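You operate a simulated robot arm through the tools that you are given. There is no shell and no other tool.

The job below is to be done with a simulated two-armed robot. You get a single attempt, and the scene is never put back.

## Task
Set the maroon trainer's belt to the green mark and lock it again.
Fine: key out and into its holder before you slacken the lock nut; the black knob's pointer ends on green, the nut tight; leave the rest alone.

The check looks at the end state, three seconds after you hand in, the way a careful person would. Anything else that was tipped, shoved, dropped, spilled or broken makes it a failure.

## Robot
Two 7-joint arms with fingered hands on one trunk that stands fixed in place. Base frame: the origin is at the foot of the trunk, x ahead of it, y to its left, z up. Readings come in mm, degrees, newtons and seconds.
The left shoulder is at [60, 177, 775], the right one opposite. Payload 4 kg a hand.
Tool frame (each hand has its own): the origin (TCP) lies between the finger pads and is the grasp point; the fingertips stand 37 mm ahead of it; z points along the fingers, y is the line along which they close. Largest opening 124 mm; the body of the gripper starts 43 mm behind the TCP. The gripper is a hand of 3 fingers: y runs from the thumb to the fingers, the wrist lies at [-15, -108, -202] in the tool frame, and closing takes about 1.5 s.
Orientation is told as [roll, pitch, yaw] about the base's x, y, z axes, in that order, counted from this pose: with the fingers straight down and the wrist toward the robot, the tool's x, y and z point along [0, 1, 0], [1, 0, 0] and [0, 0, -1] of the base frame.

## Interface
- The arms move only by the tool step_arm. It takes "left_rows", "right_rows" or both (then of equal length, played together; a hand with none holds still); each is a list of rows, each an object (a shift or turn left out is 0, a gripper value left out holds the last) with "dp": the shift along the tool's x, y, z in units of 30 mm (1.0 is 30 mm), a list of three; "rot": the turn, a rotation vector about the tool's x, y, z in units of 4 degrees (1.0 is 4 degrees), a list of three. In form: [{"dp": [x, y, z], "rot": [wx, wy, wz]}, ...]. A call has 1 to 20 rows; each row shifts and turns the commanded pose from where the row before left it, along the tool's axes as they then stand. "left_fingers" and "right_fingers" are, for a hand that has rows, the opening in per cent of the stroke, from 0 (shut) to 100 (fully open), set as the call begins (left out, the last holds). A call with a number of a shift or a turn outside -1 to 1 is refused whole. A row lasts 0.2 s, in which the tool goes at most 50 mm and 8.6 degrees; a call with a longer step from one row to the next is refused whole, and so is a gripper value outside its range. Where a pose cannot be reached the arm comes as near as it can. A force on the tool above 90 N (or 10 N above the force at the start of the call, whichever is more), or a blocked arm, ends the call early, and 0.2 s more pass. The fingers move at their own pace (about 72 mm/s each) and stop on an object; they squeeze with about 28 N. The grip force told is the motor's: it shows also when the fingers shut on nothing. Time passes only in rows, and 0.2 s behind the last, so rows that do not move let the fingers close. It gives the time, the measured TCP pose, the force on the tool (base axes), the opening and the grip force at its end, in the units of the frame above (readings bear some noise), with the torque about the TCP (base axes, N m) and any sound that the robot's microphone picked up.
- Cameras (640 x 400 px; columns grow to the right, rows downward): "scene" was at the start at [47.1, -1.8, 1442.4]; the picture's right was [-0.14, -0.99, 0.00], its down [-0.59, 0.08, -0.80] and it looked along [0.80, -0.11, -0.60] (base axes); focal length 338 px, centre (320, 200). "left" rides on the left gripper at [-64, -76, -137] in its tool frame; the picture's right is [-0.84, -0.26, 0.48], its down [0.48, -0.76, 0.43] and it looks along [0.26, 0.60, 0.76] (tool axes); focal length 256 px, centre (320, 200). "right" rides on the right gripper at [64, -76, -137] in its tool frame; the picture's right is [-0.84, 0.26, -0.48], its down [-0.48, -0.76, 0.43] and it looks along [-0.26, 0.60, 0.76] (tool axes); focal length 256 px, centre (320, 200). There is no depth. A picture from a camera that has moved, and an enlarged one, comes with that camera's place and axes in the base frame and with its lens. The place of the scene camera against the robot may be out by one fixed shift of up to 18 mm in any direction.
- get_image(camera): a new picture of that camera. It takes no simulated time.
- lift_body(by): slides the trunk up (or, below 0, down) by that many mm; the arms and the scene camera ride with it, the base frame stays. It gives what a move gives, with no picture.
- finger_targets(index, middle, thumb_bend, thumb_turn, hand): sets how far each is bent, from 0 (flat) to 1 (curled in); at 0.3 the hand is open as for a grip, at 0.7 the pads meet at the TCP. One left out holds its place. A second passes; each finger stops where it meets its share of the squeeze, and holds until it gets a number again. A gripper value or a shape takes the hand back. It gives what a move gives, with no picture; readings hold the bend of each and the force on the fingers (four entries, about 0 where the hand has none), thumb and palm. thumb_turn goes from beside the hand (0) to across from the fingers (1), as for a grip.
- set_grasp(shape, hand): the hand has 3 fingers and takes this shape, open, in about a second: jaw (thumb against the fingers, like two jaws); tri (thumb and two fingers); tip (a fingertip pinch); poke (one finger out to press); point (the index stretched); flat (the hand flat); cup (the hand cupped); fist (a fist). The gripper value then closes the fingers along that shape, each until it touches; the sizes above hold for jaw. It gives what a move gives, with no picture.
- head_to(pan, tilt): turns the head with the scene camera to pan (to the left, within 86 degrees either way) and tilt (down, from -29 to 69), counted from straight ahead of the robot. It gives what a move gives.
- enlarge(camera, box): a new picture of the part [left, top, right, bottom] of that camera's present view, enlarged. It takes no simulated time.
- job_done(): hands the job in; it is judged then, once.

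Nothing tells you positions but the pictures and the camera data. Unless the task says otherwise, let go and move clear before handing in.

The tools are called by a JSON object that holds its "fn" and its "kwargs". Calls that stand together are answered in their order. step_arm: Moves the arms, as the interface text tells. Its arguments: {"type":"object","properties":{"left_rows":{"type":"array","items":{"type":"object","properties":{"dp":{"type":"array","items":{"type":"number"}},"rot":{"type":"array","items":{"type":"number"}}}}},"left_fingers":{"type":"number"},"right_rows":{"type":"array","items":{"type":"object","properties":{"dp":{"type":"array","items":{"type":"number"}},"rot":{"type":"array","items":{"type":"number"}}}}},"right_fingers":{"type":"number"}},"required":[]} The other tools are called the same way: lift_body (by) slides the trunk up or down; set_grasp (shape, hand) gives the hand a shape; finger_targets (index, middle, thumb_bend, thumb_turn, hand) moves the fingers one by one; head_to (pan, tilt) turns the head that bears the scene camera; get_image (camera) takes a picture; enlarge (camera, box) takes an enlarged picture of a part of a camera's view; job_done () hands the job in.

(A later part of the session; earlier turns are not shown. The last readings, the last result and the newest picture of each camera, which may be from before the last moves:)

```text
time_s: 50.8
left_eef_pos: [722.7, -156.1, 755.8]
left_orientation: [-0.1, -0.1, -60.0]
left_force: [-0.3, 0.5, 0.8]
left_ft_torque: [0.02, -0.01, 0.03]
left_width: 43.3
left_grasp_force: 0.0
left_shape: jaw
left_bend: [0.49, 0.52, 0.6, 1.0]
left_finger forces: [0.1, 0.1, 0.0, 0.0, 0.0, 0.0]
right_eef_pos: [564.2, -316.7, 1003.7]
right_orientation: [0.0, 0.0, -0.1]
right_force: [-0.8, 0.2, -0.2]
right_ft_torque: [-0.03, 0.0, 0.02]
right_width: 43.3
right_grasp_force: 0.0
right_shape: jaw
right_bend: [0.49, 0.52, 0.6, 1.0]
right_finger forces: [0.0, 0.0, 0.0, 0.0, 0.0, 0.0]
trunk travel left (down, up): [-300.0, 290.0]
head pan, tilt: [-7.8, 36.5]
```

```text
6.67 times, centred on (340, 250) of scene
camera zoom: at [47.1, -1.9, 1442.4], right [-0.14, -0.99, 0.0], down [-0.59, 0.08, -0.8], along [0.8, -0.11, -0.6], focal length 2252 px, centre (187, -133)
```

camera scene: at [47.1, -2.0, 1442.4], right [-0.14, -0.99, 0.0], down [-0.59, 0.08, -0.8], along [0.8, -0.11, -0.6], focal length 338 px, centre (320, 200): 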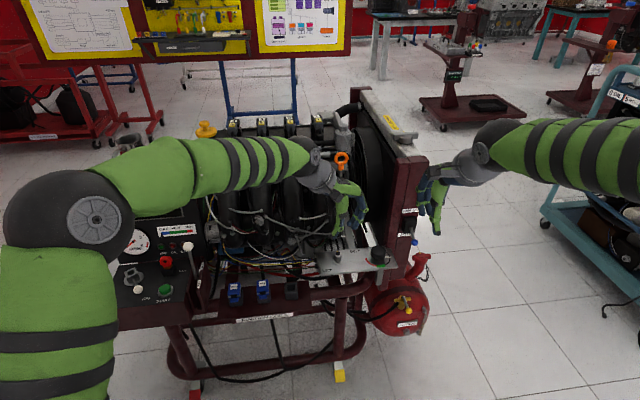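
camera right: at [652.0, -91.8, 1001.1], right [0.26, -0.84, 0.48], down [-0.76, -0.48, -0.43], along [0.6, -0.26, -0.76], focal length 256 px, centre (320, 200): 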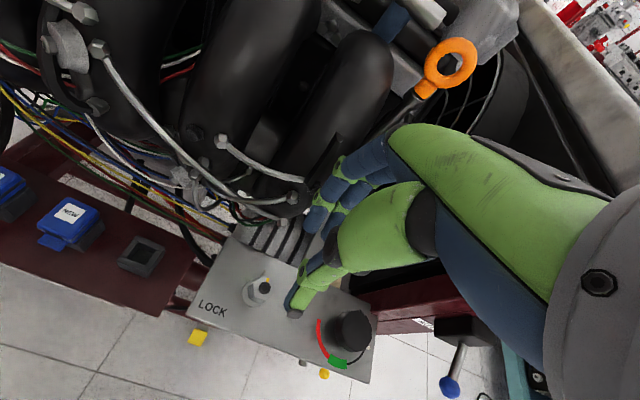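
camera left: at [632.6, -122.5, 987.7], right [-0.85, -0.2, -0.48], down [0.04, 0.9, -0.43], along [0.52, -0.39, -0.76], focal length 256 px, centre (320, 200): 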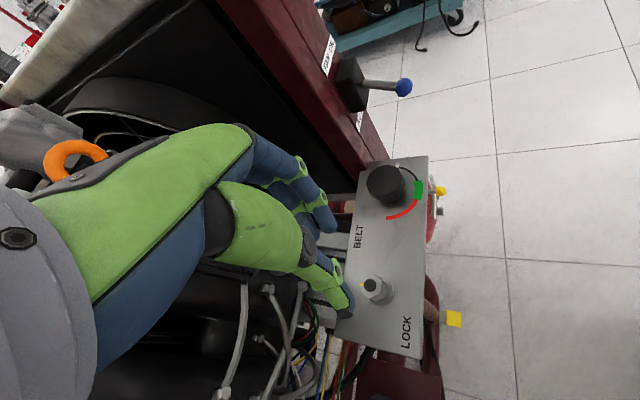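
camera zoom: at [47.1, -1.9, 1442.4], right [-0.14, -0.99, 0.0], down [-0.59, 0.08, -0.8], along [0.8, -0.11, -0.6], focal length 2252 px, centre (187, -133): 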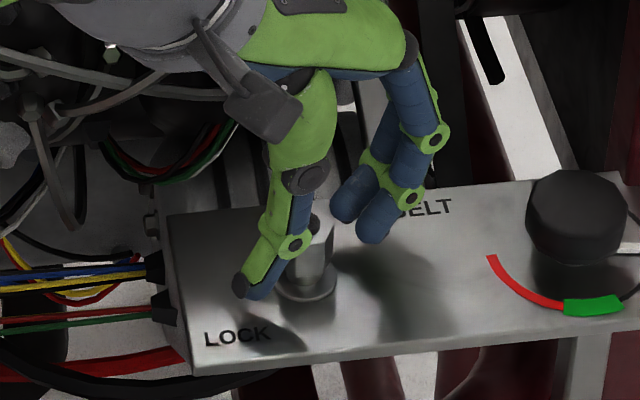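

{"fn": "step_arm", "kwargs": {"left_rows": [{"dp": [0, 0, 0.13]}, {}]}}

{"fn": "step_arm", "kwargs": {"left_rows": [{}, {}, {}, {}, {}, {}, {}], "left_fingers": 0}}

{"fn": "enlarge", "kwargs": {"camera": "left", "box": [270, 190, 430, 310]}}

{"fn": "enlarge", "kwargs": {"camera": "scene", "box": [310, 220, 370, 280]}}

```text
time_s: 51.4
left_eef_pos: [723.5, -156.2, 751.1]
left_orientation: [-0.1, 0.0, -60.0]
left_force: [-0.4, 1.1, 0.7]
left_ft_torque: [-0.03, 0.03, -0.02]
left_width: 43.3
left_grasp_force: 0.0
left_shape: jaw
left_bend: [0.49, 0.52, 0.6, 1.0]
left_finger forces: [0.0, 0.1, 0.0, 0.0, 0.2, 0.0]
right_eef_pos: [563.5, -317.2, 1002.9]
right_orientation: [0.0, 0.0, 0.1]
right_force: [0.3, 0.0, 0.7]
right_ft_torque: [0.0, 0.01, -0.01]
right_width: 43.4
right_grasp_force: 0.0
right_shape: jaw
right_bend: [0.49, 0.52, 0.6, 1.0]
right_finger forces: [0.0, 0.1, 0.0, 0.1, 0.1, 0.0]
trunk travel left (down, up): [-300.0, 290.0]
head pan, tilt: [-7.8, 36.5]
```

```text
time_s: 53.0
left_eef_pos: [722.1, -156.3, 753.1]
left_orientation: [0.0, 0.0, -60.0]
left_force: [-7.9, 2.1, -0.6]
left_ft_torque: [-0.27, -0.01, -0.02]
left_width: 23.0
left_grasp_force: 28.1
left_shape: jaw
left_bend: [0.71, 0.64, 0.62, 1.0]
left_finger forces: [14.6, 10.9, 0.1, 0.1, 27.5, 0.0]
right_eef_pos: [564.5, -318.1, 1004.7]
right_orientation: [0.0, 0.0, 0.0]
right_force: [-0.5, 0.1, -0.2]
right_ft_torque: [0.01, -0.01, 0.0]
right_width: 43.7
right_grasp_force: 0.1
right_shape: jaw
right_bend: [0.49, 0.52, 0.6, 1.0]
right_finger forces: [0.0, 0.0, 0.0, 0.0, 0.1, 0.1]
trunk travel left (down, up): [-300.0, 290.0]
head pan, tilt: [-7.8, 36.5]
```

```text
3.33 times, centred on (350, 250) of left
camera zoom: at [628.1, -121.8, 889.0], right [-0.85, -0.2, -0.48], down [0.04, 0.9, -0.43], along [0.52, -0.39, -0.76], focal length 853 px, centre (220, 33)
```

zoom: 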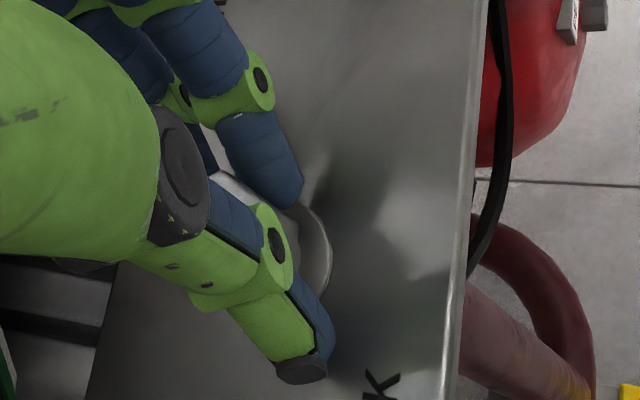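

```text
6.67 times, centred on (340, 250) of scene
camera zoom: at [46.5, -1.7, 1442.4], right [-0.14, -0.99, 0.0], down [-0.59, 0.08, -0.8], along [0.8, -0.11, -0.6], focal length 2252 px, centre (187, -133)
```

zoom: 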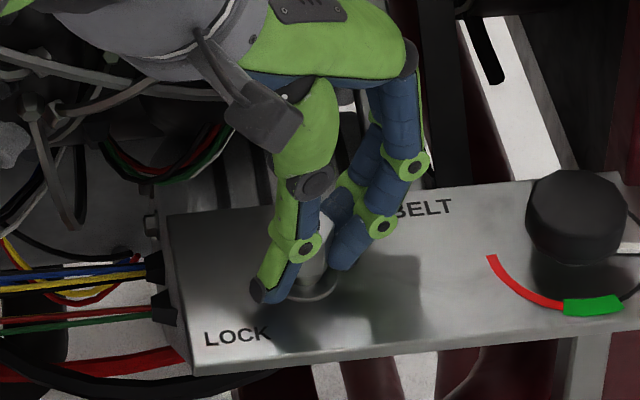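

The nut is gripped on its flats with both fingers and the thumb in contact. I'm starting to loosen it counter-clockwise (yaw +) in a small step first.

{"fn": "step_arm", "kwargs": {"left_rows": [{"rot": [0, 0, -0.75]}, {"rot": [0, 0, -0.75]}, {"rot": [0, 0, -0.75]}, {"rot": [0, 0, -0.75]}, {"rot": [0, 0, -0.75]}, {}]}}

{"fn": "enlarge", "kwargs": {"camera": "left", "box": [270, 190, 430, 310]}}

{"fn": "enlarge", "kwargs": {"camera": "scene", "box": [310, 220, 370, 280]}}

```text
time_s: 54.4
left_eef_pos: [722.3, -156.7, 752.3]
left_orientation: [-0.1, -0.1, -45.0]
left_force: [-4.8, -1.0, 3.4]
left_ft_torque: [-0.29, -0.15, -0.01]
left_width: 22.3
left_grasp_force: 27.7
left_shape: jaw
left_bend: [0.71, 0.64, 0.62, 1.0]
left_finger forces: [14.7, 13.1, 0.0, 0.0, 26.7, 0.0]
right_eef_pos: [564.0, -317.2, 1004.5]
right_orientation: [-0.1, 0.1, 0.0]
right_force: [0.2, 0.1, 0.9]
right_ft_torque: [0.0, -0.02, -0.01]
right_width: 43.7
right_grasp_force: 0.2
right_shape: jaw
right_bend: [0.49, 0.52, 0.6, 1.0]
right_finger forces: [0.0, 0.0, 0.0, 0.0, 0.1, 0.0]
trunk travel left (down, up): [-300.0, 290.0]
head pan, tilt: [-7.8, 36.5]
```

```text
3.33 times, centred on (350, 250) of left
camera zoom: at [622.4, -147.6, 888.7], right [-0.77, -0.41, -0.48], down [-0.2, 0.88, -0.44], along [0.6, -0.24, -0.76], focal length 853 px, centre (220, 33)
```

zoom: 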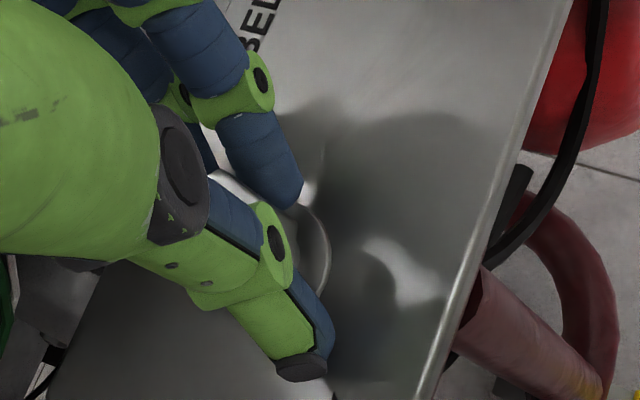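

```text
6.67 times, centred on (340, 250) of scene
camera zoom: at [46.5, -2.0, 1442.4], right [-0.14, -0.99, 0.0], down [-0.59, 0.08, -0.8], along [0.8, -0.11, -0.6], focal length 2252 px, centre (187, -133)
```

zoom: 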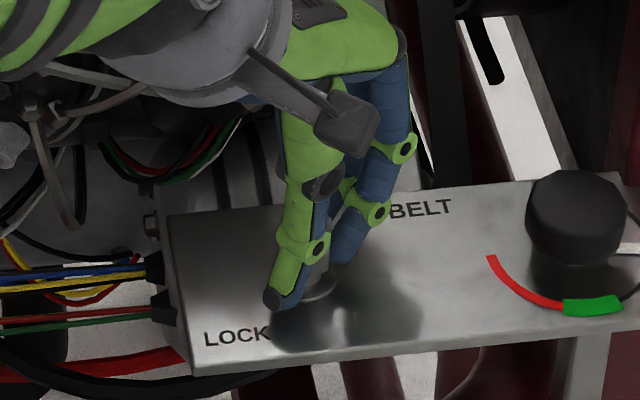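

The hand turned 15° with an unchanged grip, so the nut appears to be following. I'm continuing the turn to about −14°.

{"fn": "step_arm", "kwargs": {"left_rows": [{"rot": [0, 0, -0.8]}, {"rot": [0, 0, -0.8]}, {"rot": [0, 0, -0.8]}, {"rot": [0, 0, -0.8]}, {"rot": [0, 0, -0.8]}, {"rot": [0, 0, -0.8]}, {"rot": [0, 0, -0.8]}, {"rot": [0, 0, -0.8]}, {"rot": [0, 0, -0.8]}, {"rot": [0, 0, -0.5]}, {}]}}

{"fn": "enlarge", "kwargs": {"camera": "left", "box": [270, 190, 430, 310]}}

{"fn": "enlarge", "kwargs": {"camera": "scene", "box": [310, 220, 370, 280]}}

```text
time_s: 56.8
left_eef_pos: [721.5, -157.5, 751.8]
left_orientation: [-0.1, -0.1, -14.2]
left_force: [-0.3, -8.2, 5.6]
left_ft_torque: [-0.29, -0.41, -0.03]
left_width: 21.3
left_grasp_force: 27.4
left_shape: jaw
left_bend: [0.71, 0.64, 0.62, 1.0]
left_finger forces: [17.4, 14.5, 0.1, 0.1, 26.3, 0.1]
right_eef_pos: [564.0, -318.7, 1003.9]
right_orientation: [0.0, 0.0, 0.0]
right_force: [0.5, 0.5, -0.2]
right_ft_torque: [0.0, 0.01, -0.01]
right_width: 43.3
right_grasp_force: 0.0
right_shape: jaw
right_bend: [0.49, 0.52, 0.6, 1.0]
right_finger forces: [0.0, 0.0, 0.1, 0.0, 0.0, 0.0]
trunk travel left (down, up): [-300.0, 290.0]
head pan, tilt: [-7.8, 36.5]
```

```text
3.33 times, centred on (350, 250) of left
camera zoom: at [632.4, -200.1, 888.9], right [-0.45, -0.75, -0.48], down [-0.62, 0.65, -0.44], along [0.64, 0.1, -0.76], focal length 853 px, centre (220, 33)
```

zoom: 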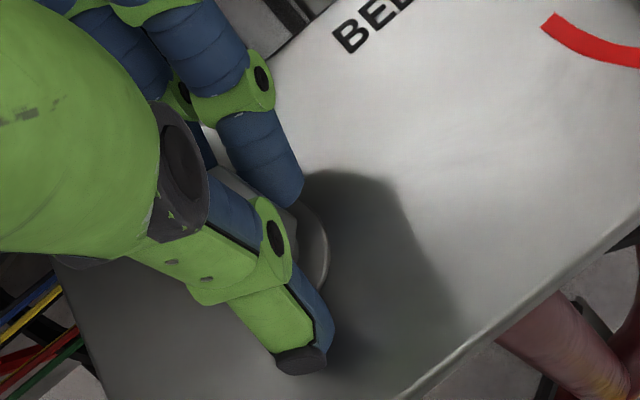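

```text
6.67 times, centred on (340, 250) of scene
camera zoom: at [46.6, -2.4, 1442.4], right [-0.14, -0.99, 0.0], down [-0.59, 0.08, -0.8], along [0.8, -0.11, -0.6], focal length 2252 px, centre (187, -133)
```

zoom: 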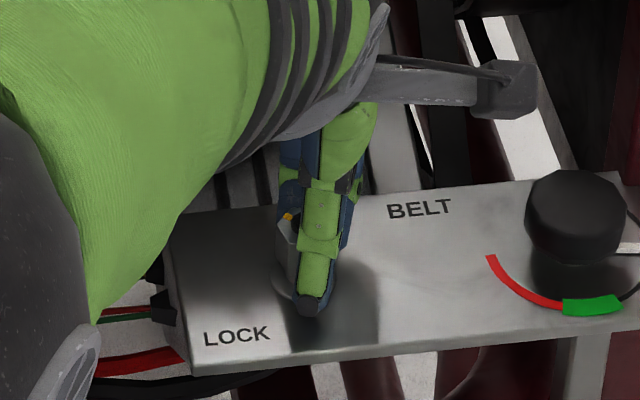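

The yellow mark has moved with the hand, so the nut has turned about 46° counter-clockwise. I'll open, swing the hand back 60° in place around the nut, and regrip for a second stroke.

{"fn": "step_arm", "kwargs": {"left_rows": [{}, {}, {}, {"rot": [0, 0, 1]}, {"rot": [0, 0, 1]}, {"rot": [0, 0, 1]}, {"rot": [0, 0, 1]}, {"rot": [0, 0, 1]}, {"rot": [0, 0, 1]}, {"rot": [0, 0, 1]}, {"rot": [0, 0, 1]}, {"rot": [0, 0, 1]}, {"rot": [0, 0, 1]}, {"rot": [0, 0, 1]}, {"rot": [0, 0, 1]}, {"rot": [0, 0, 1]}, {"rot": [0, 0, 1]}, {"rot": [0, 0, 1]}, {}], "left_fingers": 32}}

{"fn": "enlarge", "kwargs": {"camera": "left", "box": [270, 190, 430, 310]}}

{"fn": "enlarge", "kwargs": {"camera": "scene", "box": [310, 220, 370, 280]}}

```text
time_s: 60.8
left_eef_pos: [721.6, -156.7, 752.3]
left_orientation: [0.0, 0.0, -74.3]
left_force: [-1.2, 0.6, 0.8]
left_ft_torque: [0.01, 0.01, -0.01]
left_width: 39.8
left_grasp_force: 0.0
left_shape: jaw
left_bend: [0.51, 0.54, 0.61, 1.0]
left_finger forces: [0.1, 0.0, 0.1, 0.0, 1.4, 0.1]
right_eef_pos: [562.9, -317.4, 1004.4]
right_orientation: [-0.1, 0.0, -0.1]
right_force: [-1.0, -0.3, 0.8]
right_ft_torque: [0.0, -0.04, 0.02]
right_width: 43.5
right_grasp_force: 0.1
right_shape: jaw
right_bend: [0.49, 0.52, 0.6, 1.0]
right_finger forces: [0.1, 0.1, 0.1, 0.0, 0.1, 0.0]
trunk travel left (down, up): [-300.0, 290.0]
head pan, tilt: [-7.8, 36.5]
```

```text
3.33 times, centred on (350, 250) of left
camera zoom: at [639.4, -100.1, 888.5], right [-0.88, 0.02, -0.48], down [0.26, 0.86, -0.43], along [0.41, -0.51, -0.76], focal length 853 px, centre (220, 33)
```

zoom: 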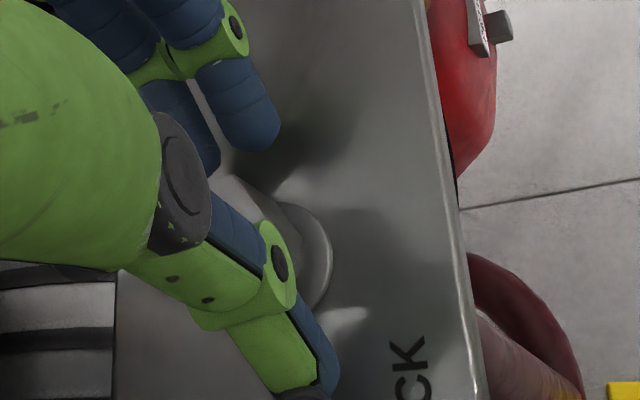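

```text
6.67 times, centred on (340, 250) of scene
camera zoom: at [47.1, -1.8, 1442.4], right [-0.14, -0.99, 0.0], down [-0.59, 0.08, -0.8], along [0.8, -0.11, -0.6], focal length 2252 px, centre (187, -133)
```

zoom: 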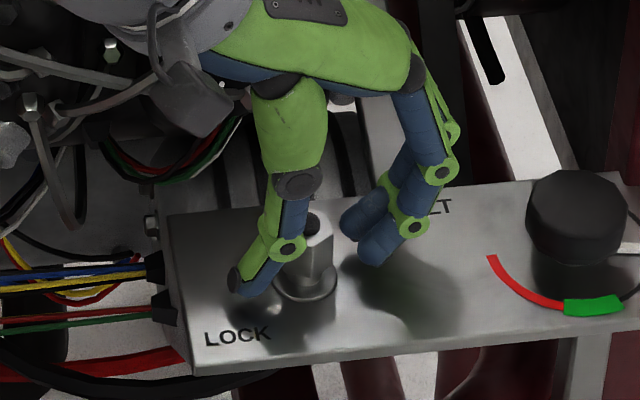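

{"fn": "enlarge", "kwargs": {"camera": "scene", "box": [325, 240, 355, 270]}}

{"fn": "enlarge", "kwargs": {"camera": "left", "box": [310, 220, 370, 280]}}

{"fn": "get_image", "kwargs": {"camera": "right"}}

```text
13.33 times, centred on (340, 255) of scene
camera zoom: at [47.1, -1.8, 1442.4], right [-0.14, -0.99, 0.0], down [-0.59, 0.08, -0.8], along [0.8, -0.11, -0.6], focal length 4503 px, centre (53, -533)
```

zoom: 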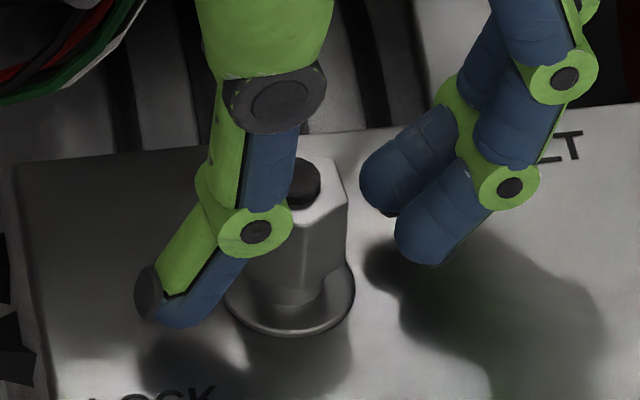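

```text
6.67 times, centred on (340, 250) of left
camera zoom: at [639.4, -100.1, 888.5], right [-0.88, 0.02, -0.48], down [0.26, 0.86, -0.43], along [0.41, -0.51, -0.76], focal length 1707 px, centre (187, -133)
```

zoom: 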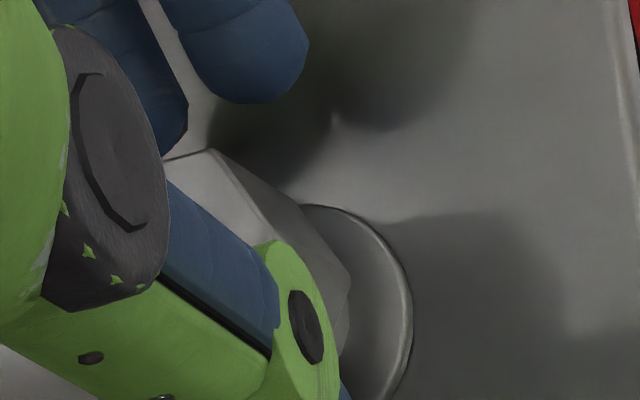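

```text
taken
camera right: at [487.8, -252.6, 1141.3], right [0.26, -0.84, 0.48], down [-0.76, -0.48, -0.43], along [0.6, -0.26, -0.76], focal length 256 px, centre (320, 200)
```

right: 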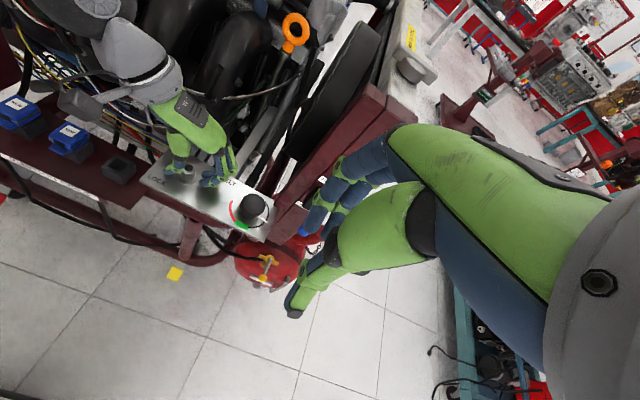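

The nut sits snugly by the thumb joint, as it did on the first successful stroke. I'm closing again and turning a second stroke of 60°.

{"fn": "step_arm", "kwargs": {"left_rows": [{}, {}, {}, {}, {}, {}], "left_fingers": 0}}

{"fn": "enlarge", "kwargs": {"camera": "scene", "box": [325, 240, 355, 270]}}

```text
time_s: 62.2
left_eef_pos: [722.6, -155.9, 752.1]
left_orientation: [0.0, 0.0, -74.2]
left_force: [-6.3, 4.0, 1.3]
left_ft_torque: [-0.28, -0.02, -0.02]
left_width: 22.4
left_grasp_force: 28.1
left_shape: jaw
left_bend: [0.67, 0.64, 0.62, 1.0]
left_finger forces: [14.8, 10.4, 0.1, 0.1, 29.3, 0.0]
right_eef_pos: [563.3, -317.8, 1003.2]
right_orientation: [0.0, 0.0, 0.0]
right_force: [-0.6, -0.3, 0.4]
right_ft_torque: [-0.02, -0.01, 0.01]
right_width: 43.7
right_grasp_force: 0.0
right_shape: jaw
right_bend: [0.49, 0.52, 0.6, 1.0]
right_finger forces: [0.0, 0.1, 0.1, 0.0, 0.0, 0.0]
trunk travel left (down, up): [-300.0, 290.0]
head pan, tilt: [-7.8, 36.5]
```

```text
13.33 times, centred on (340, 255) of scene
camera zoom: at [46.6, -1.6, 1442.4], right [-0.14, -0.99, 0.0], down [-0.59, 0.08, -0.8], along [0.8, -0.11, -0.6], focal length 4503 px, centre (53, -533)
```

zoom: 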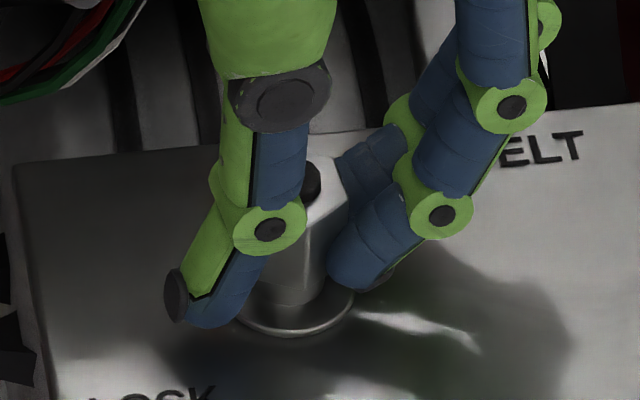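

{"fn": "step_arm", "kwargs": {"left_rows": [{"rot": [0, 0, -0.8]}, {"rot": [0, 0, -0.8]}, {"rot": [0, 0, -0.8]}, {"rot": [0, 0, -0.8]}, {"rot": [0, 0, -0.8]}, {"rot": [0, 0, -0.8]}, {"rot": [0, 0, -0.8]}, {"rot": [0, 0, -0.8]}, {"rot": [0, 0, -0.8]}, {"rot": [0, 0, -0.8]}, {"rot": [0, 0, -0.8]}, {"rot": [0, 0, -0.8]}, {"rot": [0, 0, -0.8]}, {"rot": [0, 0, -0.8]}, {"rot": [0, 0, -0.8]}, {"rot": [0, 0, -0.8]}, {"rot": [0, 0, -0.8]}, {"rot": [0, 0, -0.8]}, {"rot": [0, 0, -0.6]}, {}]}}

{"fn": "enlarge", "kwargs": {"camera": "scene", "box": [325, 240, 355, 270]}}

```text
time_s: 66.4
left_eef_pos: [722.4, -157.5, 752.0]
left_orientation: [0.1, -0.2, -14.2]
left_force: [3.7, -10.8, 6.6]
left_ft_torque: [-0.36, -0.54, -0.03]
left_width: 21.0
left_grasp_force: 28.0
left_shape: jaw
left_bend: [0.67, 0.64, 0.62, 1.0]
left_finger forces: [20.4, 14.0, 0.0, 0.1, 27.2, 0.0]
right_eef_pos: [563.8, -319.1, 1003.4]
right_orientation: [0.0, 0.0, -0.1]
right_force: [0.5, -0.5, 0.5]
right_ft_torque: [0.03, 0.02, -0.01]
right_width: 43.3
right_grasp_force: 0.0
right_shape: jaw
right_bend: [0.49, 0.52, 0.6, 1.0]
right_finger forces: [0.0, 0.1, 0.0, 0.0, 0.0, 0.0]
trunk travel left (down, up): [-300.0, 290.0]
head pan, tilt: [-7.8, 36.5]
```

```text
13.33 times, centred on (340, 255) of scene
camera zoom: at [46.8, -2.6, 1442.4], right [-0.14, -0.99, 0.0], down [-0.59, 0.08, -0.8], along [0.8, -0.11, -0.6], focal length 4503 px, centre (53, -533)
```

zoom: 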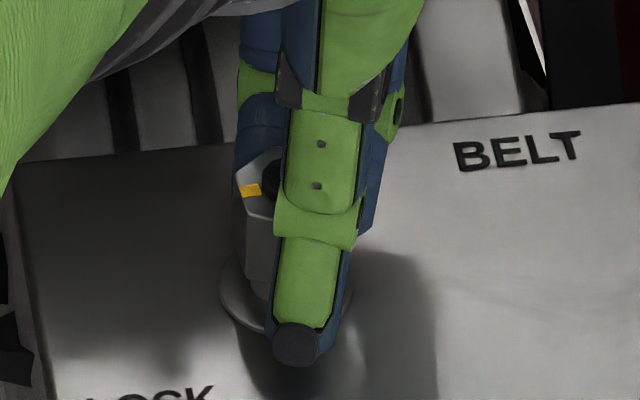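

The yellow mark is now at about +106°, so the nut is well slackened. I'm releasing and lifting the left hand away so the right hand can work on the knob.

{"fn": "step_arm", "kwargs": {"left_rows": [{}, {}, {}, {"dp": [0, 0, -0.5]}, {"dp": [0, 0, -0.9]}, {"dp": [0.1, -0.4, -0.6]}, {"dp": [0.4, -0.6, -0.7]}, {"dp": [0.4, -0.6, -0.7]}, {"dp": [0.4, -0.6, -0.7]}, {"dp": [0.4, -0.6, -0.7]}, {"dp": [0.4, -0.6, -0.6]}, {"dp": [0.4, -0.3, -0.3]}, {}], "left_fingers": 32}}

{"fn": "get_image", "kwargs": {"camera": "scene"}}

{"fn": "enlarge", "kwargs": {"camera": "scene", "box": [310, 230, 400, 290]}}

{"fn": "get_image", "kwargs": {"camera": "left"}}

```text
time_s: 69.2
left_eef_pos: [632.6, -57.2, 923.1]
left_orientation: [0.1, -0.1, -14.2]
left_force: [-0.6, 0.3, -1.0]
left_ft_torque: [-0.03, 0.0, 0.0]
left_width: 39.3
left_grasp_force: 0.1
left_shape: jaw
left_bend: [0.51, 0.54, 0.61, 1.0]
left_finger forces: [0.1, 0.1, 0.1, 0.0, 0.0, 0.0]
right_eef_pos: [564.2, -316.9, 1003.0]
right_orientation: [-0.1, 0.0, 0.1]
right_force: [-0.7, -0.2, -0.3]
right_ft_torque: [0.01, 0.02, 0.01]
right_width: 43.6
right_grasp_force: 0.1
right_shape: jaw
right_bend: [0.49, 0.52, 0.6, 1.0]
right_finger forces: [0.0, 0.1, 0.0, 0.0, 0.0, 0.0]
trunk travel left (down, up): [-300.0, 290.0]
head pan, tilt: [-7.8, 36.5]
```

```text
taken
camera scene: at [47.1, -1.9, 1442.4], right [-0.14, -0.99, 0.0], down [-0.59, 0.08, -0.8], along [0.8, -0.11, -0.6], focal length 338 px, centre (320, 200)
```

scene: 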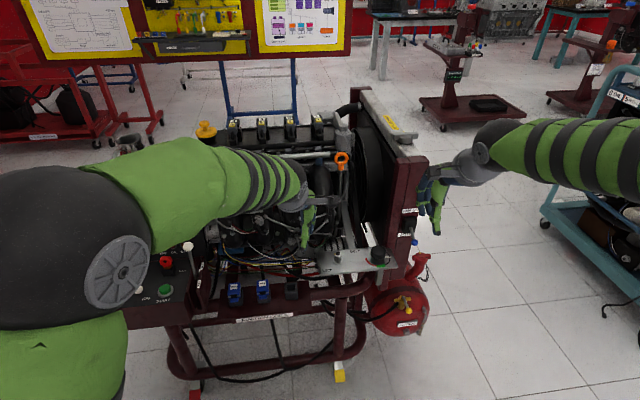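

```text
6.67 times, centred on (355, 260) of scene
camera zoom: at [47.1, -1.9, 1442.4], right [-0.14, -0.99, 0.0], down [-0.59, 0.08, -0.8], along [0.8, -0.11, -0.6], focal length 2252 px, centre (87, -200)
```

zoom: 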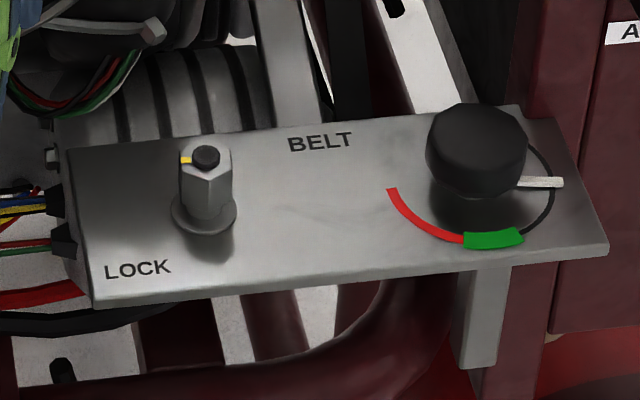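

```text
taken
camera left: at [543.0, -99.3, 1059.3], right [-0.45, -0.75, -0.48], down [-0.62, 0.65, -0.43], along [0.64, 0.1, -0.76], focal length 256 px, centre (320, 200)
```

left: 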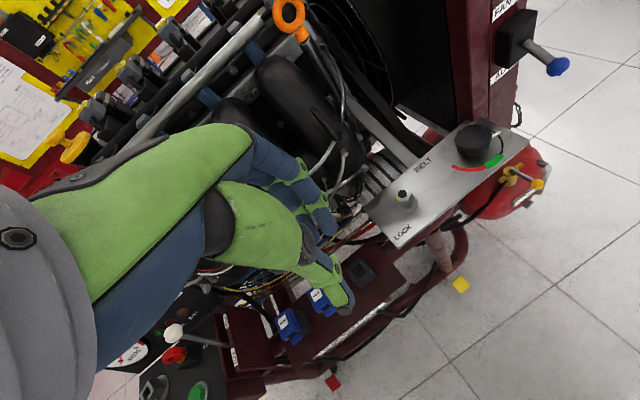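

The nut mark now points left (about +100°) and the knob pointer is unchanged at about 264°. Green spans about 165–211°, so the knob must turn clockwise about 76°. I'll bring the right hand, yawed +65°, above the knob, clear of the fan switch at (697,-363,783) and the pillar.

{"fn": "step_arm", "kwargs": {"right_rows": [{"rot": [0, 0, -1]}, {"rot": [0, 0, -1]}, {"rot": [0, 0, -1]}, {"rot": [0, 0, -1]}, {"rot": [0, 0, -1]}, {"rot": [0, 0, -1]}, {"rot": [0, 0, -1]}, {"rot": [0, 0, -1]}, {"rot": [0, 0, -1]}, {"rot": [0, 0, -1]}, {"rot": [0, 0, -1]}, {"rot": [0, 0, -1]}, {"rot": [0, 0, -1]}, {"rot": [0, 0, -1]}, {"rot": [0, 0, -1]}, {"rot": [0, 0, -1]}, {"rot": [0, 0, -0.25]}, {}], "right_fingers": 58}}

{"fn": "step_arm", "kwargs": {"right_rows": [{"dp": [-0.68, 0.605, 0.6]}, {"dp": [-0.68, 0.605, 0.6]}, {"dp": [-0.68, 0.605, 0.6]}, {"dp": [-0.68, 0.605, 0.7]}, {"dp": [-0.68, 0.605, 0.8]}, {"dp": [-0.68, 0.5, 0.8]}, {}]}}

{"fn": "get_image", "kwargs": {"camera": "right"}}

{"fn": "enlarge", "kwargs": {"camera": "scene", "box": [300, 140, 450, 290]}}

{"fn": "get_image", "kwargs": {"camera": "left"}}

```text
time_s: 73.0
left_eef_pos: [633.6, -57.3, 922.2]
left_orientation: [0.0, -0.1, -14.3]
left_force: [0.5, 0.7, 0.0]
left_ft_torque: [0.0, 0.06, 0.01]
left_width: 39.5
left_grasp_force: 0.1
left_shape: jaw
left_bend: [0.51, 0.54, 0.61, 1.0]
left_finger forces: [0.0, 0.1, 0.1, 0.0, 0.0, 0.0]
right_eef_pos: [562.7, -317.5, 1004.2]
right_orientation: [-0.1, -0.1, 65.0]
right_force: [-0.5, 0.1, 0.7]
right_ft_torque: [-0.03, -0.01, 0.02]
right_width: 71.4
right_grasp_force: 0.1
right_shape: jaw
right_bend: [0.39, 0.43, 0.54, 0.99]
right_finger forces: [0.0, 0.1, 0.0, 0.0, 0.1, 0.1]
trunk travel left (down, up): [-300.0, 290.0]
head pan, tilt: [-7.8, 36.5]
```

```text
time_s: 74.6
left_eef_pos: [633.5, -57.4, 921.8]
left_orientation: [0.0, -0.1, -14.2]
left_force: [1.0, 0.1, -0.1]
left_ft_torque: [-0.03, -0.02, 0.03]
left_width: 39.5
left_grasp_force: 0.1
left_shape: jaw
left_bend: [0.51, 0.54, 0.61, 1.0]
left_finger forces: [0.1, 0.1, 0.0, 0.0, 0.0, 0.1]
right_eef_pos: [720.5, -274.1, 879.5]
right_orientation: [0.0, 0.0, 65.0]
right_force: [0.2, -1.0, -0.6]
right_ft_torque: [-0.01, 0.03, 0.03]
right_width: 71.4
right_grasp_force: 0.0
right_shape: jaw
right_bend: [0.39, 0.43, 0.54, 0.99]
right_finger forces: [0.0, 0.1, 0.0, 0.1, 0.0, 0.0]
trunk travel left (down, up): [-300.0, 290.0]
head pan, tilt: [-7.8, 36.5]
```

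```text
taken
camera right: at [629.9, -315.0, 1016.8], right [0.87, -0.12, 0.48], down [0.12, -0.89, -0.43], along [0.48, 0.43, -0.76], focal length 256 px, centre (320, 200)
```

right: 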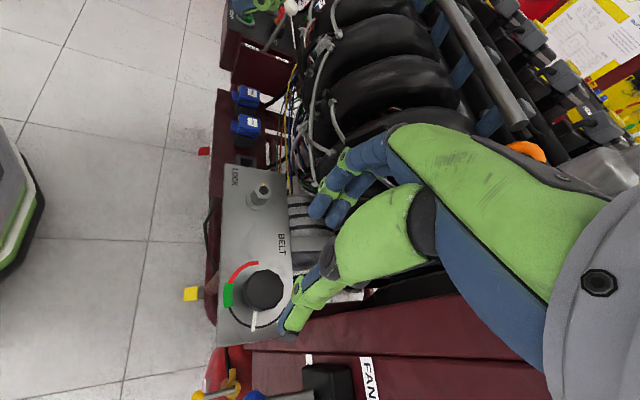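

```text
2.67 times, centred on (375, 215) of scene
camera zoom: at [47.2, -1.9, 1442.4], right [-0.14, -0.99, 0.0], down [-0.59, 0.08, -0.8], along [0.8, -0.11, -0.6], focal length 901 px, centre (173, 160)
```

zoom: 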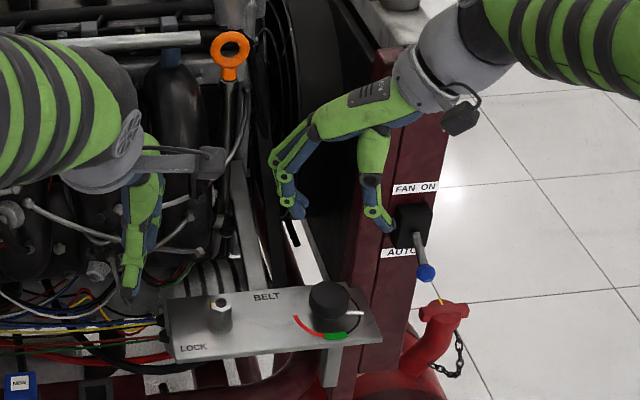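

```text
taken
camera left: at [543.2, -99.6, 1059.1], right [-0.45, -0.75, -0.48], down [-0.62, 0.65, -0.43], along [0.64, 0.1, -0.76], focal length 256 px, centre (320, 200)
```

left: 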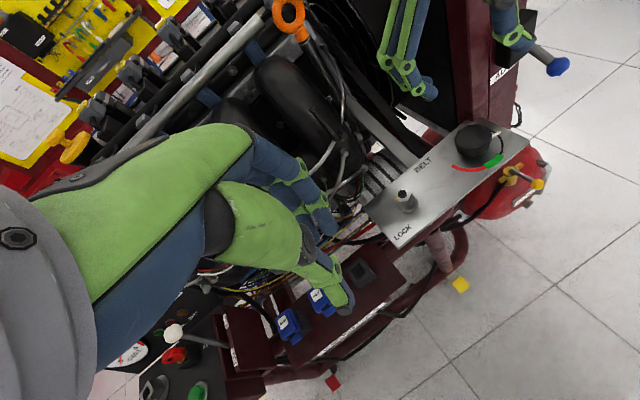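

{"fn": "enlarge", "kwargs": {"camera": "right", "box": [215, 245, 305, 345]}}

{"fn": "enlarge", "kwargs": {"camera": "right", "box": [220, 160, 300, 220]}}

```text
4.00 times, centred on (260, 295) of right
camera zoom: at [629.9, -315.0, 1016.8], right [0.87, -0.12, 0.48], down [0.12, -0.89, -0.43], along [0.48, 0.43, -0.76], focal length 1024 px, centre (560, -180)
```

zoom: 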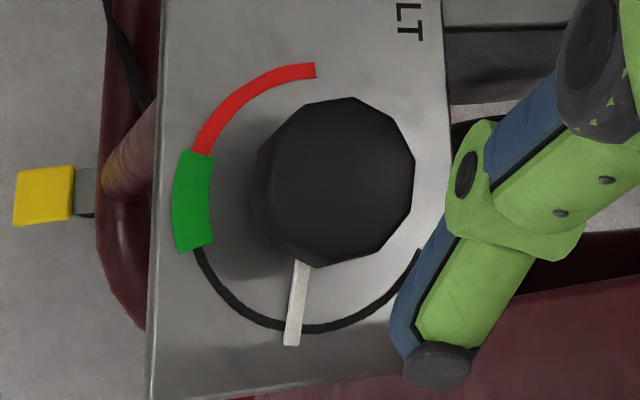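

```text
6.67 times, centred on (260, 190) of right
camera zoom: at [629.9, -315.0, 1016.8], right [0.87, -0.12, 0.48], down [0.12, -0.89, -0.43], along [0.48, 0.43, -0.76], focal length 1707 px, centre (720, 267)
```

zoom: 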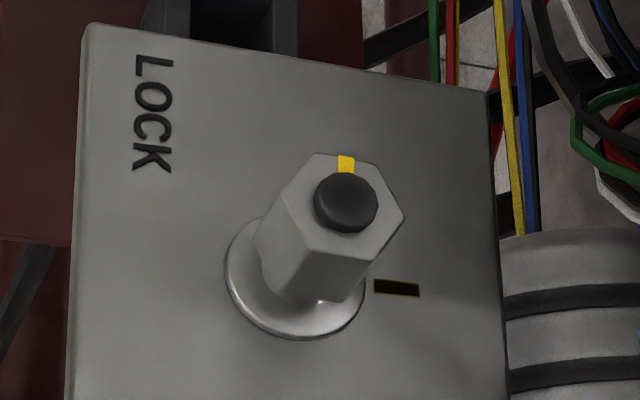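

{"fn": "step_arm", "kwargs": {"right_rows": [{"dp": [-0.1, -0.13, 0.6]}, {"dp": [0, 0, 0.8]}, {"dp": [0, 0, 0.8]}, {"dp": [0, 0, 0.7]}, {}]}}

{"fn": "enlarge", "kwargs": {"camera": "right", "box": [200, 180, 380, 330]}}

{"fn": "enlarge", "kwargs": {"camera": "scene", "box": [335, 190, 425, 290]}}

{"fn": "enlarge", "kwargs": {"camera": "left", "box": [370, 60, 560, 220]}}

```text
time_s: 75.8
left_eef_pos: [632.3, -56.9, 922.6]
left_orientation: [-0.1, 0.0, -14.3]
left_force: [0.5, 0.1, 1.0]
left_ft_torque: [0.04, 0.01, -0.03]
left_width: 39.4
left_grasp_force: 0.1
left_shape: jaw
left_bend: [0.51, 0.54, 0.61, 1.0]
left_finger forces: [0.0, 0.0, 0.1, 0.0, 0.0, 0.0]
right_eef_pos: [720.8, -279.4, 795.2]
right_orientation: [0.0, 0.0, 64.9]
right_force: [1.1, 0.8, 0.6]
right_ft_torque: [-0.01, 0.01, -0.02]
right_width: 71.6
right_grasp_force: 0.1
right_shape: jaw
right_bend: [0.39, 0.43, 0.54, 0.99]
right_finger forces: [0.1, 0.0, 0.0, 0.0, 0.0, 0.0]
trunk travel left (down, up): [-300.0, 290.0]
head pan, tilt: [-7.8, 36.5]
```

```text
2.67 times, centred on (290, 255) of right
camera zoom: at [629.1, -319.2, 932.3], right [0.87, -0.12, 0.48], down [0.12, -0.89, -0.43], along [0.48, 0.43, -0.76], focal length 683 px, centre (400, 53)
```

zoom: 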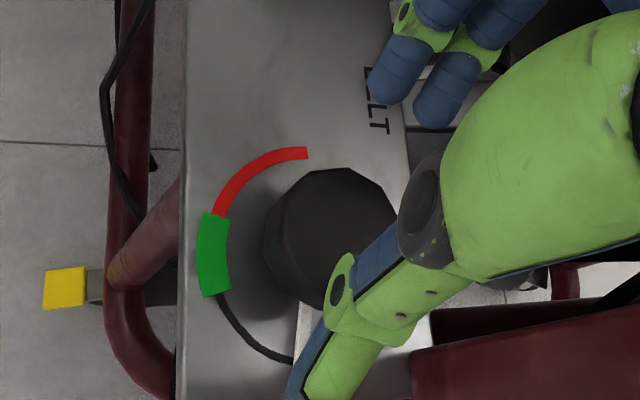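

```text
4.00 times, centred on (380, 240) of scene
camera zoom: at [47.2, -2.0, 1442.4], right [-0.14, -0.99, 0.0], down [-0.59, 0.08, -0.8], along [0.8, -0.11, -0.6], focal length 1351 px, centre (80, 40)
```

zoom: 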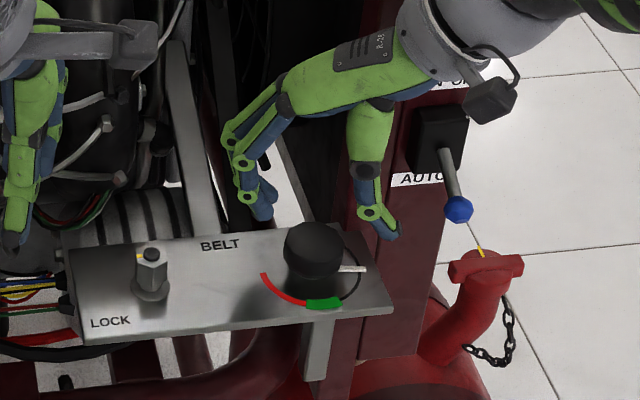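

```text
2.50 times, centred on (465, 140) of left
camera zoom: at [543.3, -99.6, 1059.1], right [-0.45, -0.75, -0.48], down [-0.62, 0.65, -0.43], along [0.64, 0.1, -0.76], focal length 640 px, centre (-42, 350)
```

zoom: 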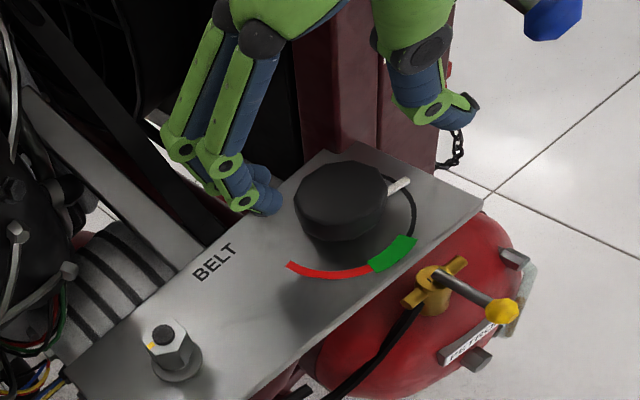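

{"fn": "step_arm", "kwargs": {"right_rows": [{"dp": [0, 0, 0.4]}, {"dp": [0, 0, 0.4]}, {}]}}

{"fn": "enlarge", "kwargs": {"camera": "scene", "box": [345, 210, 415, 280]}}

{"fn": "enlarge", "kwargs": {"camera": "left", "box": [430, 90, 530, 180]}}

```text
time_s: 76.6
left_eef_pos: [632.9, -57.1, 921.8]
left_orientation: [0.1, 0.0, -14.2]
left_force: [0.9, -0.8, 0.3]
left_ft_torque: [-0.01, -0.03, 0.02]
left_width: 39.4
left_grasp_force: 0.0
left_shape: jaw
left_bend: [0.51, 0.54, 0.61, 1.0]
left_finger forces: [0.0, 0.0, 0.0, 0.1, 0.0, 0.0]
right_eef_pos: [719.3, -276.9, 770.2]
right_orientation: [-0.1, 0.1, 65.1]
right_force: [-0.5, -0.4, -0.1]
right_ft_torque: [0.07, 0.02, -0.02]
right_width: 71.7
right_grasp_force: 0.1
right_shape: jaw
right_bend: [0.39, 0.43, 0.54, 0.99]
right_finger forces: [0.0, 0.0, 0.0, 0.0, 0.0, 0.0]
trunk travel left (down, up): [-300.0, 290.0]
head pan, tilt: [-7.8, 36.5]
```

```text
5.71 times, centred on (380, 245) of scene
camera zoom: at [47.2, -2.0, 1442.4], right [-0.14, -0.99, 0.0], down [-0.59, 0.08, -0.8], along [0.8, -0.11, -0.6], focal length 1930 px, centre (-23, -57)
```

zoom: 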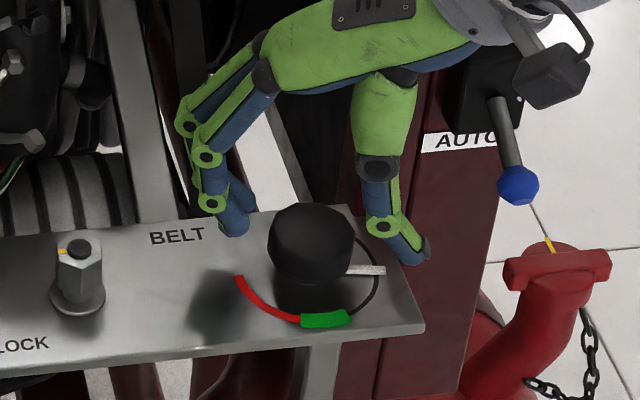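

```text
4.44 times, centred on (480, 135) of left
camera zoom: at [543.2, -99.5, 1059.1], right [-0.45, -0.75, -0.48], down [-0.62, 0.65, -0.43], along [0.64, 0.1, -0.76], focal length 1138 px, centre (-391, 489)
```

zoom: 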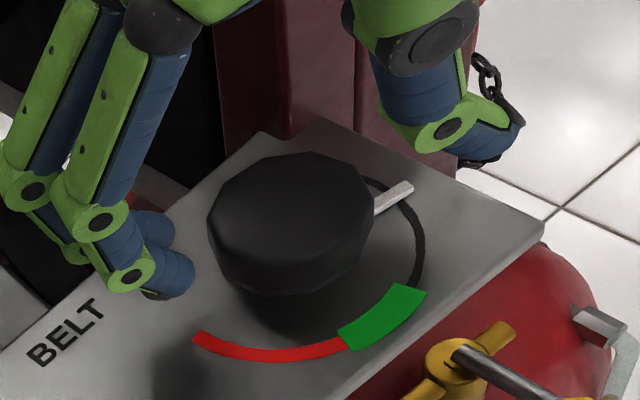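

{"fn": "step_arm", "kwargs": {"right_rows": [{"dp": [0, 0.15, 0]}, {"dp": [0, 0, 0.3]}, {"dp": [0, 0, 0.25]}, {}]}}

{"fn": "enlarge", "kwargs": {"camera": "scene", "box": [345, 210, 415, 280]}}

{"fn": "enlarge", "kwargs": {"camera": "left", "box": [430, 90, 530, 180]}}

{"fn": "enlarge", "kwargs": {"camera": "right", "box": [200, 180, 380, 330]}}

```text
time_s: 77.6
left_eef_pos: [633.3, -57.0, 921.6]
left_orientation: [0.0, 0.0, -14.2]
left_force: [0.5, -0.5, -0.3]
left_ft_torque: [-0.02, 0.0, -0.02]
left_width: 39.5
left_grasp_force: 0.1
left_shape: jaw
left_bend: [0.51, 0.54, 0.61, 1.0]
left_finger forces: [0.1, 0.0, 0.0, 0.0, 0.0, 0.0]
right_eef_pos: [721.5, -275.0, 752.4]
right_orientation: [0.0, 0.0, 65.0]
right_force: [0.1, 0.1, 0.0]
right_ft_torque: [-0.01, 0.01, 0.03]
right_width: 71.6
right_grasp_force: 0.0
right_shape: jaw
right_bend: [0.39, 0.43, 0.54, 0.99]
right_finger forces: [0.0, 0.0, 0.0, 0.0, 0.1, 0.0]
trunk travel left (down, up): [-300.0, 290.0]
head pan, tilt: [-7.8, 36.5]
```

```text
5.71 times, centred on (380, 245) of scene
camera zoom: at [47.2, -2.0, 1442.4], right [-0.14, -0.99, 0.0], down [-0.59, 0.08, -0.8], along [0.8, -0.11, -0.6], focal length 1930 px, centre (-23, -57)
```

zoom: 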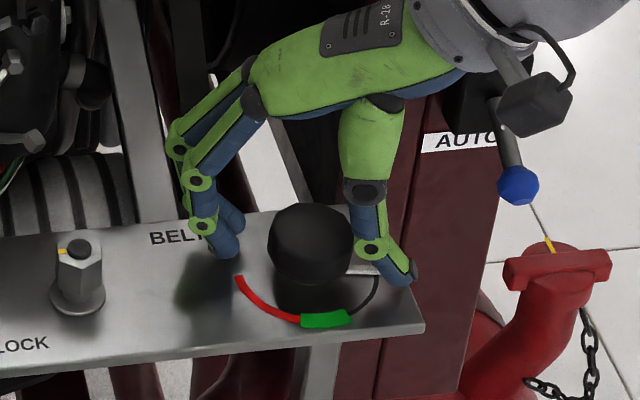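

```text
4.44 times, centred on (480, 135) of left
camera zoom: at [543.2, -99.5, 1059.1], right [-0.45, -0.75, -0.48], down [-0.62, 0.65, -0.43], along [0.64, 0.1, -0.76], focal length 1138 px, centre (-391, 489)
```

zoom: 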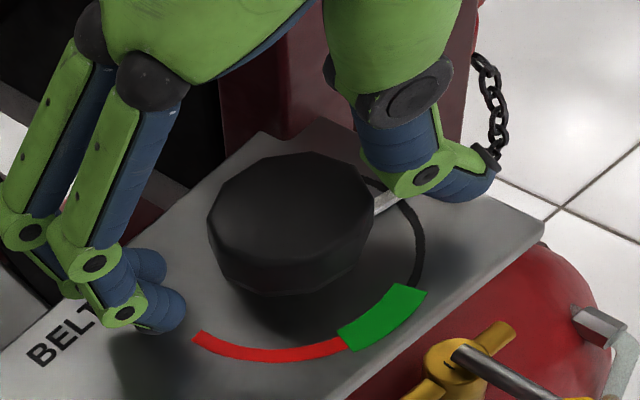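

```text
2.67 times, centred on (290, 255) of right
camera zoom: at [630.8, -315.4, 890.8], right [0.87, -0.12, 0.48], down [0.12, -0.89, -0.43], along [0.48, 0.43, -0.76], focal length 683 px, centre (400, 53)
```

zoom: 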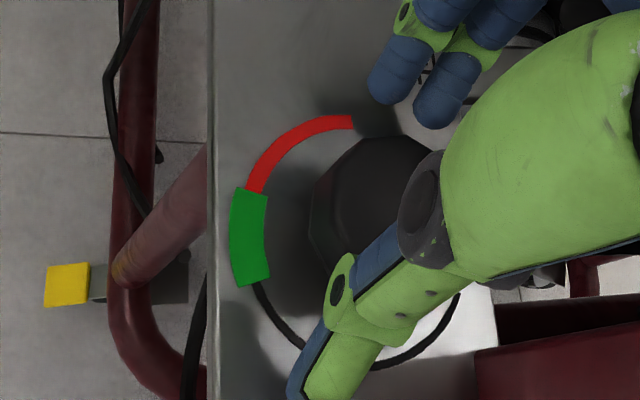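

Both sides of the knob are clear, so I'm closing the right hand on the knob.

{"fn": "step_arm", "kwargs": {"right_rows": [{}, {}, {}, {}, {}, {}], "right_fingers": 0}}

{"fn": "enlarge", "kwargs": {"camera": "scene", "box": [345, 210, 415, 280]}}

{"fn": "enlarge", "kwargs": {"camera": "left", "box": [430, 90, 530, 180]}}

```text
time_s: 79.0
left_eef_pos: [633.9, -57.1, 921.8]
left_orientation: [0.0, 0.0, -14.2]
left_force: [-0.7, -0.4, -0.4]
left_ft_torque: [-0.01, 0.02, -0.02]
left_width: 39.5
left_grasp_force: 0.0
left_shape: jaw
left_bend: [0.51, 0.54, 0.61, 1.0]
left_finger forces: [0.0, 0.0, 0.0, 0.1, 0.0, 0.0]
right_eef_pos: [721.4, -274.7, 753.6]
right_orientation: [0.0, 0.0, 65.0]
right_force: [-4.9, -3.0, 3.2]
right_ft_torque: [0.03, 0.05, 0.0]
right_width: 43.0
right_grasp_force: 28.1
right_shape: jaw
right_bend: [0.53, 0.54, 0.59, 1.0]
right_finger forces: [15.6, 9.3, 0.1, 0.1, 29.2, 0.1]
trunk travel left (down, up): [-300.0, 290.0]
head pan, tilt: [-7.8, 36.5]
```

```text
5.71 times, centred on (380, 245) of scene
camera zoom: at [46.5, -2.0, 1442.4], right [-0.14, -0.99, 0.0], down [-0.59, 0.08, -0.8], along [0.8, -0.11, -0.6], focal length 1930 px, centre (-23, -57)
```

zoom: 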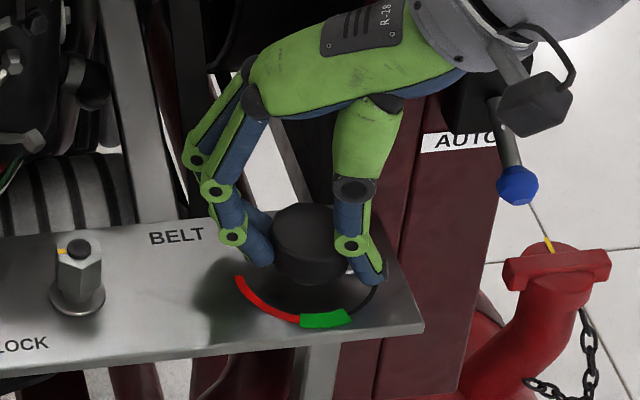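

```text
4.44 times, centred on (480, 135) of left
camera zoom: at [542.8, -99.7, 1059.3], right [-0.45, -0.75, -0.48], down [-0.62, 0.66, -0.43], along [0.64, 0.1, -0.76], focal length 1138 px, centre (-391, 489)
```

zoom: 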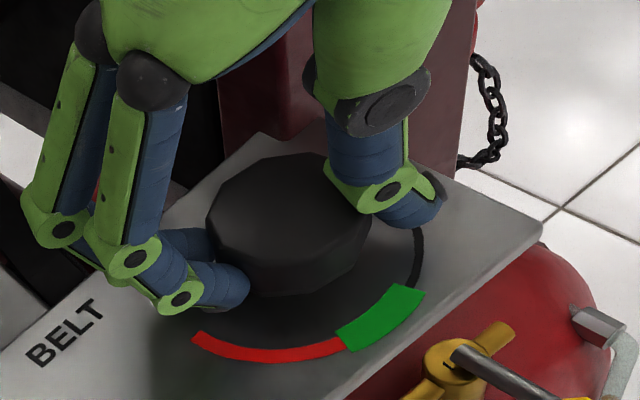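

The knob is firmly gripped at 43 mm, matching its diameter. I'm turning it clockwise (yaw decreasing) in a first small step.

{"fn": "step_arm", "kwargs": {"right_rows": [{"rot": [0, 0, 0.7]}, {"rot": [0, 0, 0.7]}, {"rot": [0, 0, 0.7]}, {"rot": [0, 0, 0.7]}, {}]}}

{"fn": "enlarge", "kwargs": {"camera": "scene", "box": [345, 210, 415, 280]}}

{"fn": "enlarge", "kwargs": {"camera": "left", "box": [430, 90, 530, 180]}}

```text
time_s: 80.2
left_eef_pos: [633.0, -56.7, 922.8]
left_orientation: [0.1, 0.1, -14.2]
left_force: [-0.2, 0.0, -0.5]
left_ft_torque: [0.01, -0.01, -0.03]
left_width: 39.4
left_grasp_force: 0.1
left_shape: jaw
left_bend: [0.51, 0.54, 0.61, 1.0]
left_finger forces: [0.0, 0.1, 0.0, 0.1, 0.0, 0.0]
right_eef_pos: [721.5, -273.2, 754.4]
right_orientation: [-0.1, 0.0, 53.8]
right_force: [-5.2, -2.2, 5.2]
right_ft_torque: [0.05, 0.07, -0.01]
right_width: 43.0
right_grasp_force: 28.5
right_shape: jaw
right_bend: [0.53, 0.54, 0.59, 1.0]
right_finger forces: [16.0, 9.3, 0.0, 0.0, 30.9, 0.0]
trunk travel left (down, up): [-300.0, 290.0]
head pan, tilt: [-7.8, 36.5]
```

```text
5.71 times, centred on (380, 245) of scene
camera zoom: at [46.2, -1.8, 1442.4], right [-0.14, -0.99, 0.0], down [-0.59, 0.08, -0.8], along [0.8, -0.11, -0.6], focal length 1930 px, centre (-23, -57)
```

zoom: 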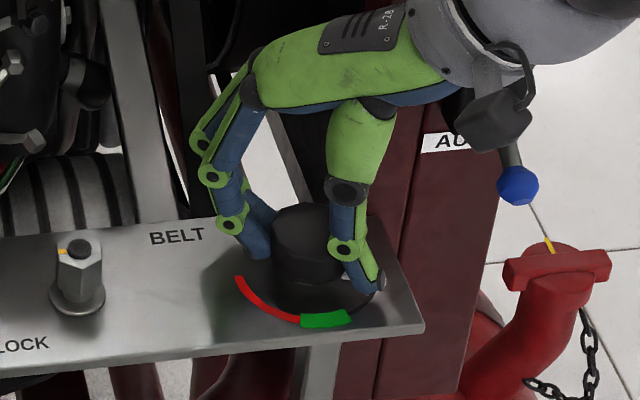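

```text
4.44 times, centred on (480, 135) of left
camera zoom: at [542.6, -99.4, 1059.5], right [-0.45, -0.75, -0.48], down [-0.62, 0.65, -0.43], along [0.64, 0.1, -0.76], focal length 1138 px, centre (-391, 489)
```

zoom: 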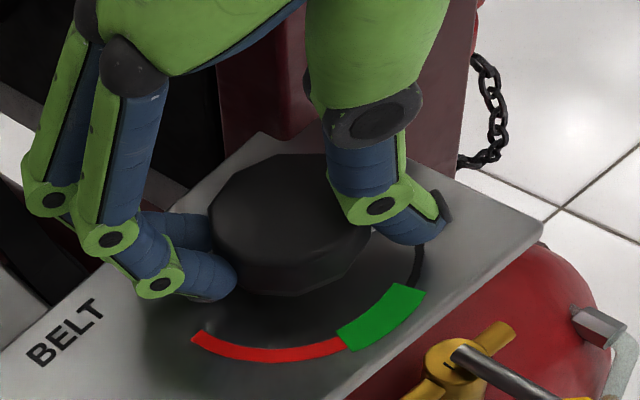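

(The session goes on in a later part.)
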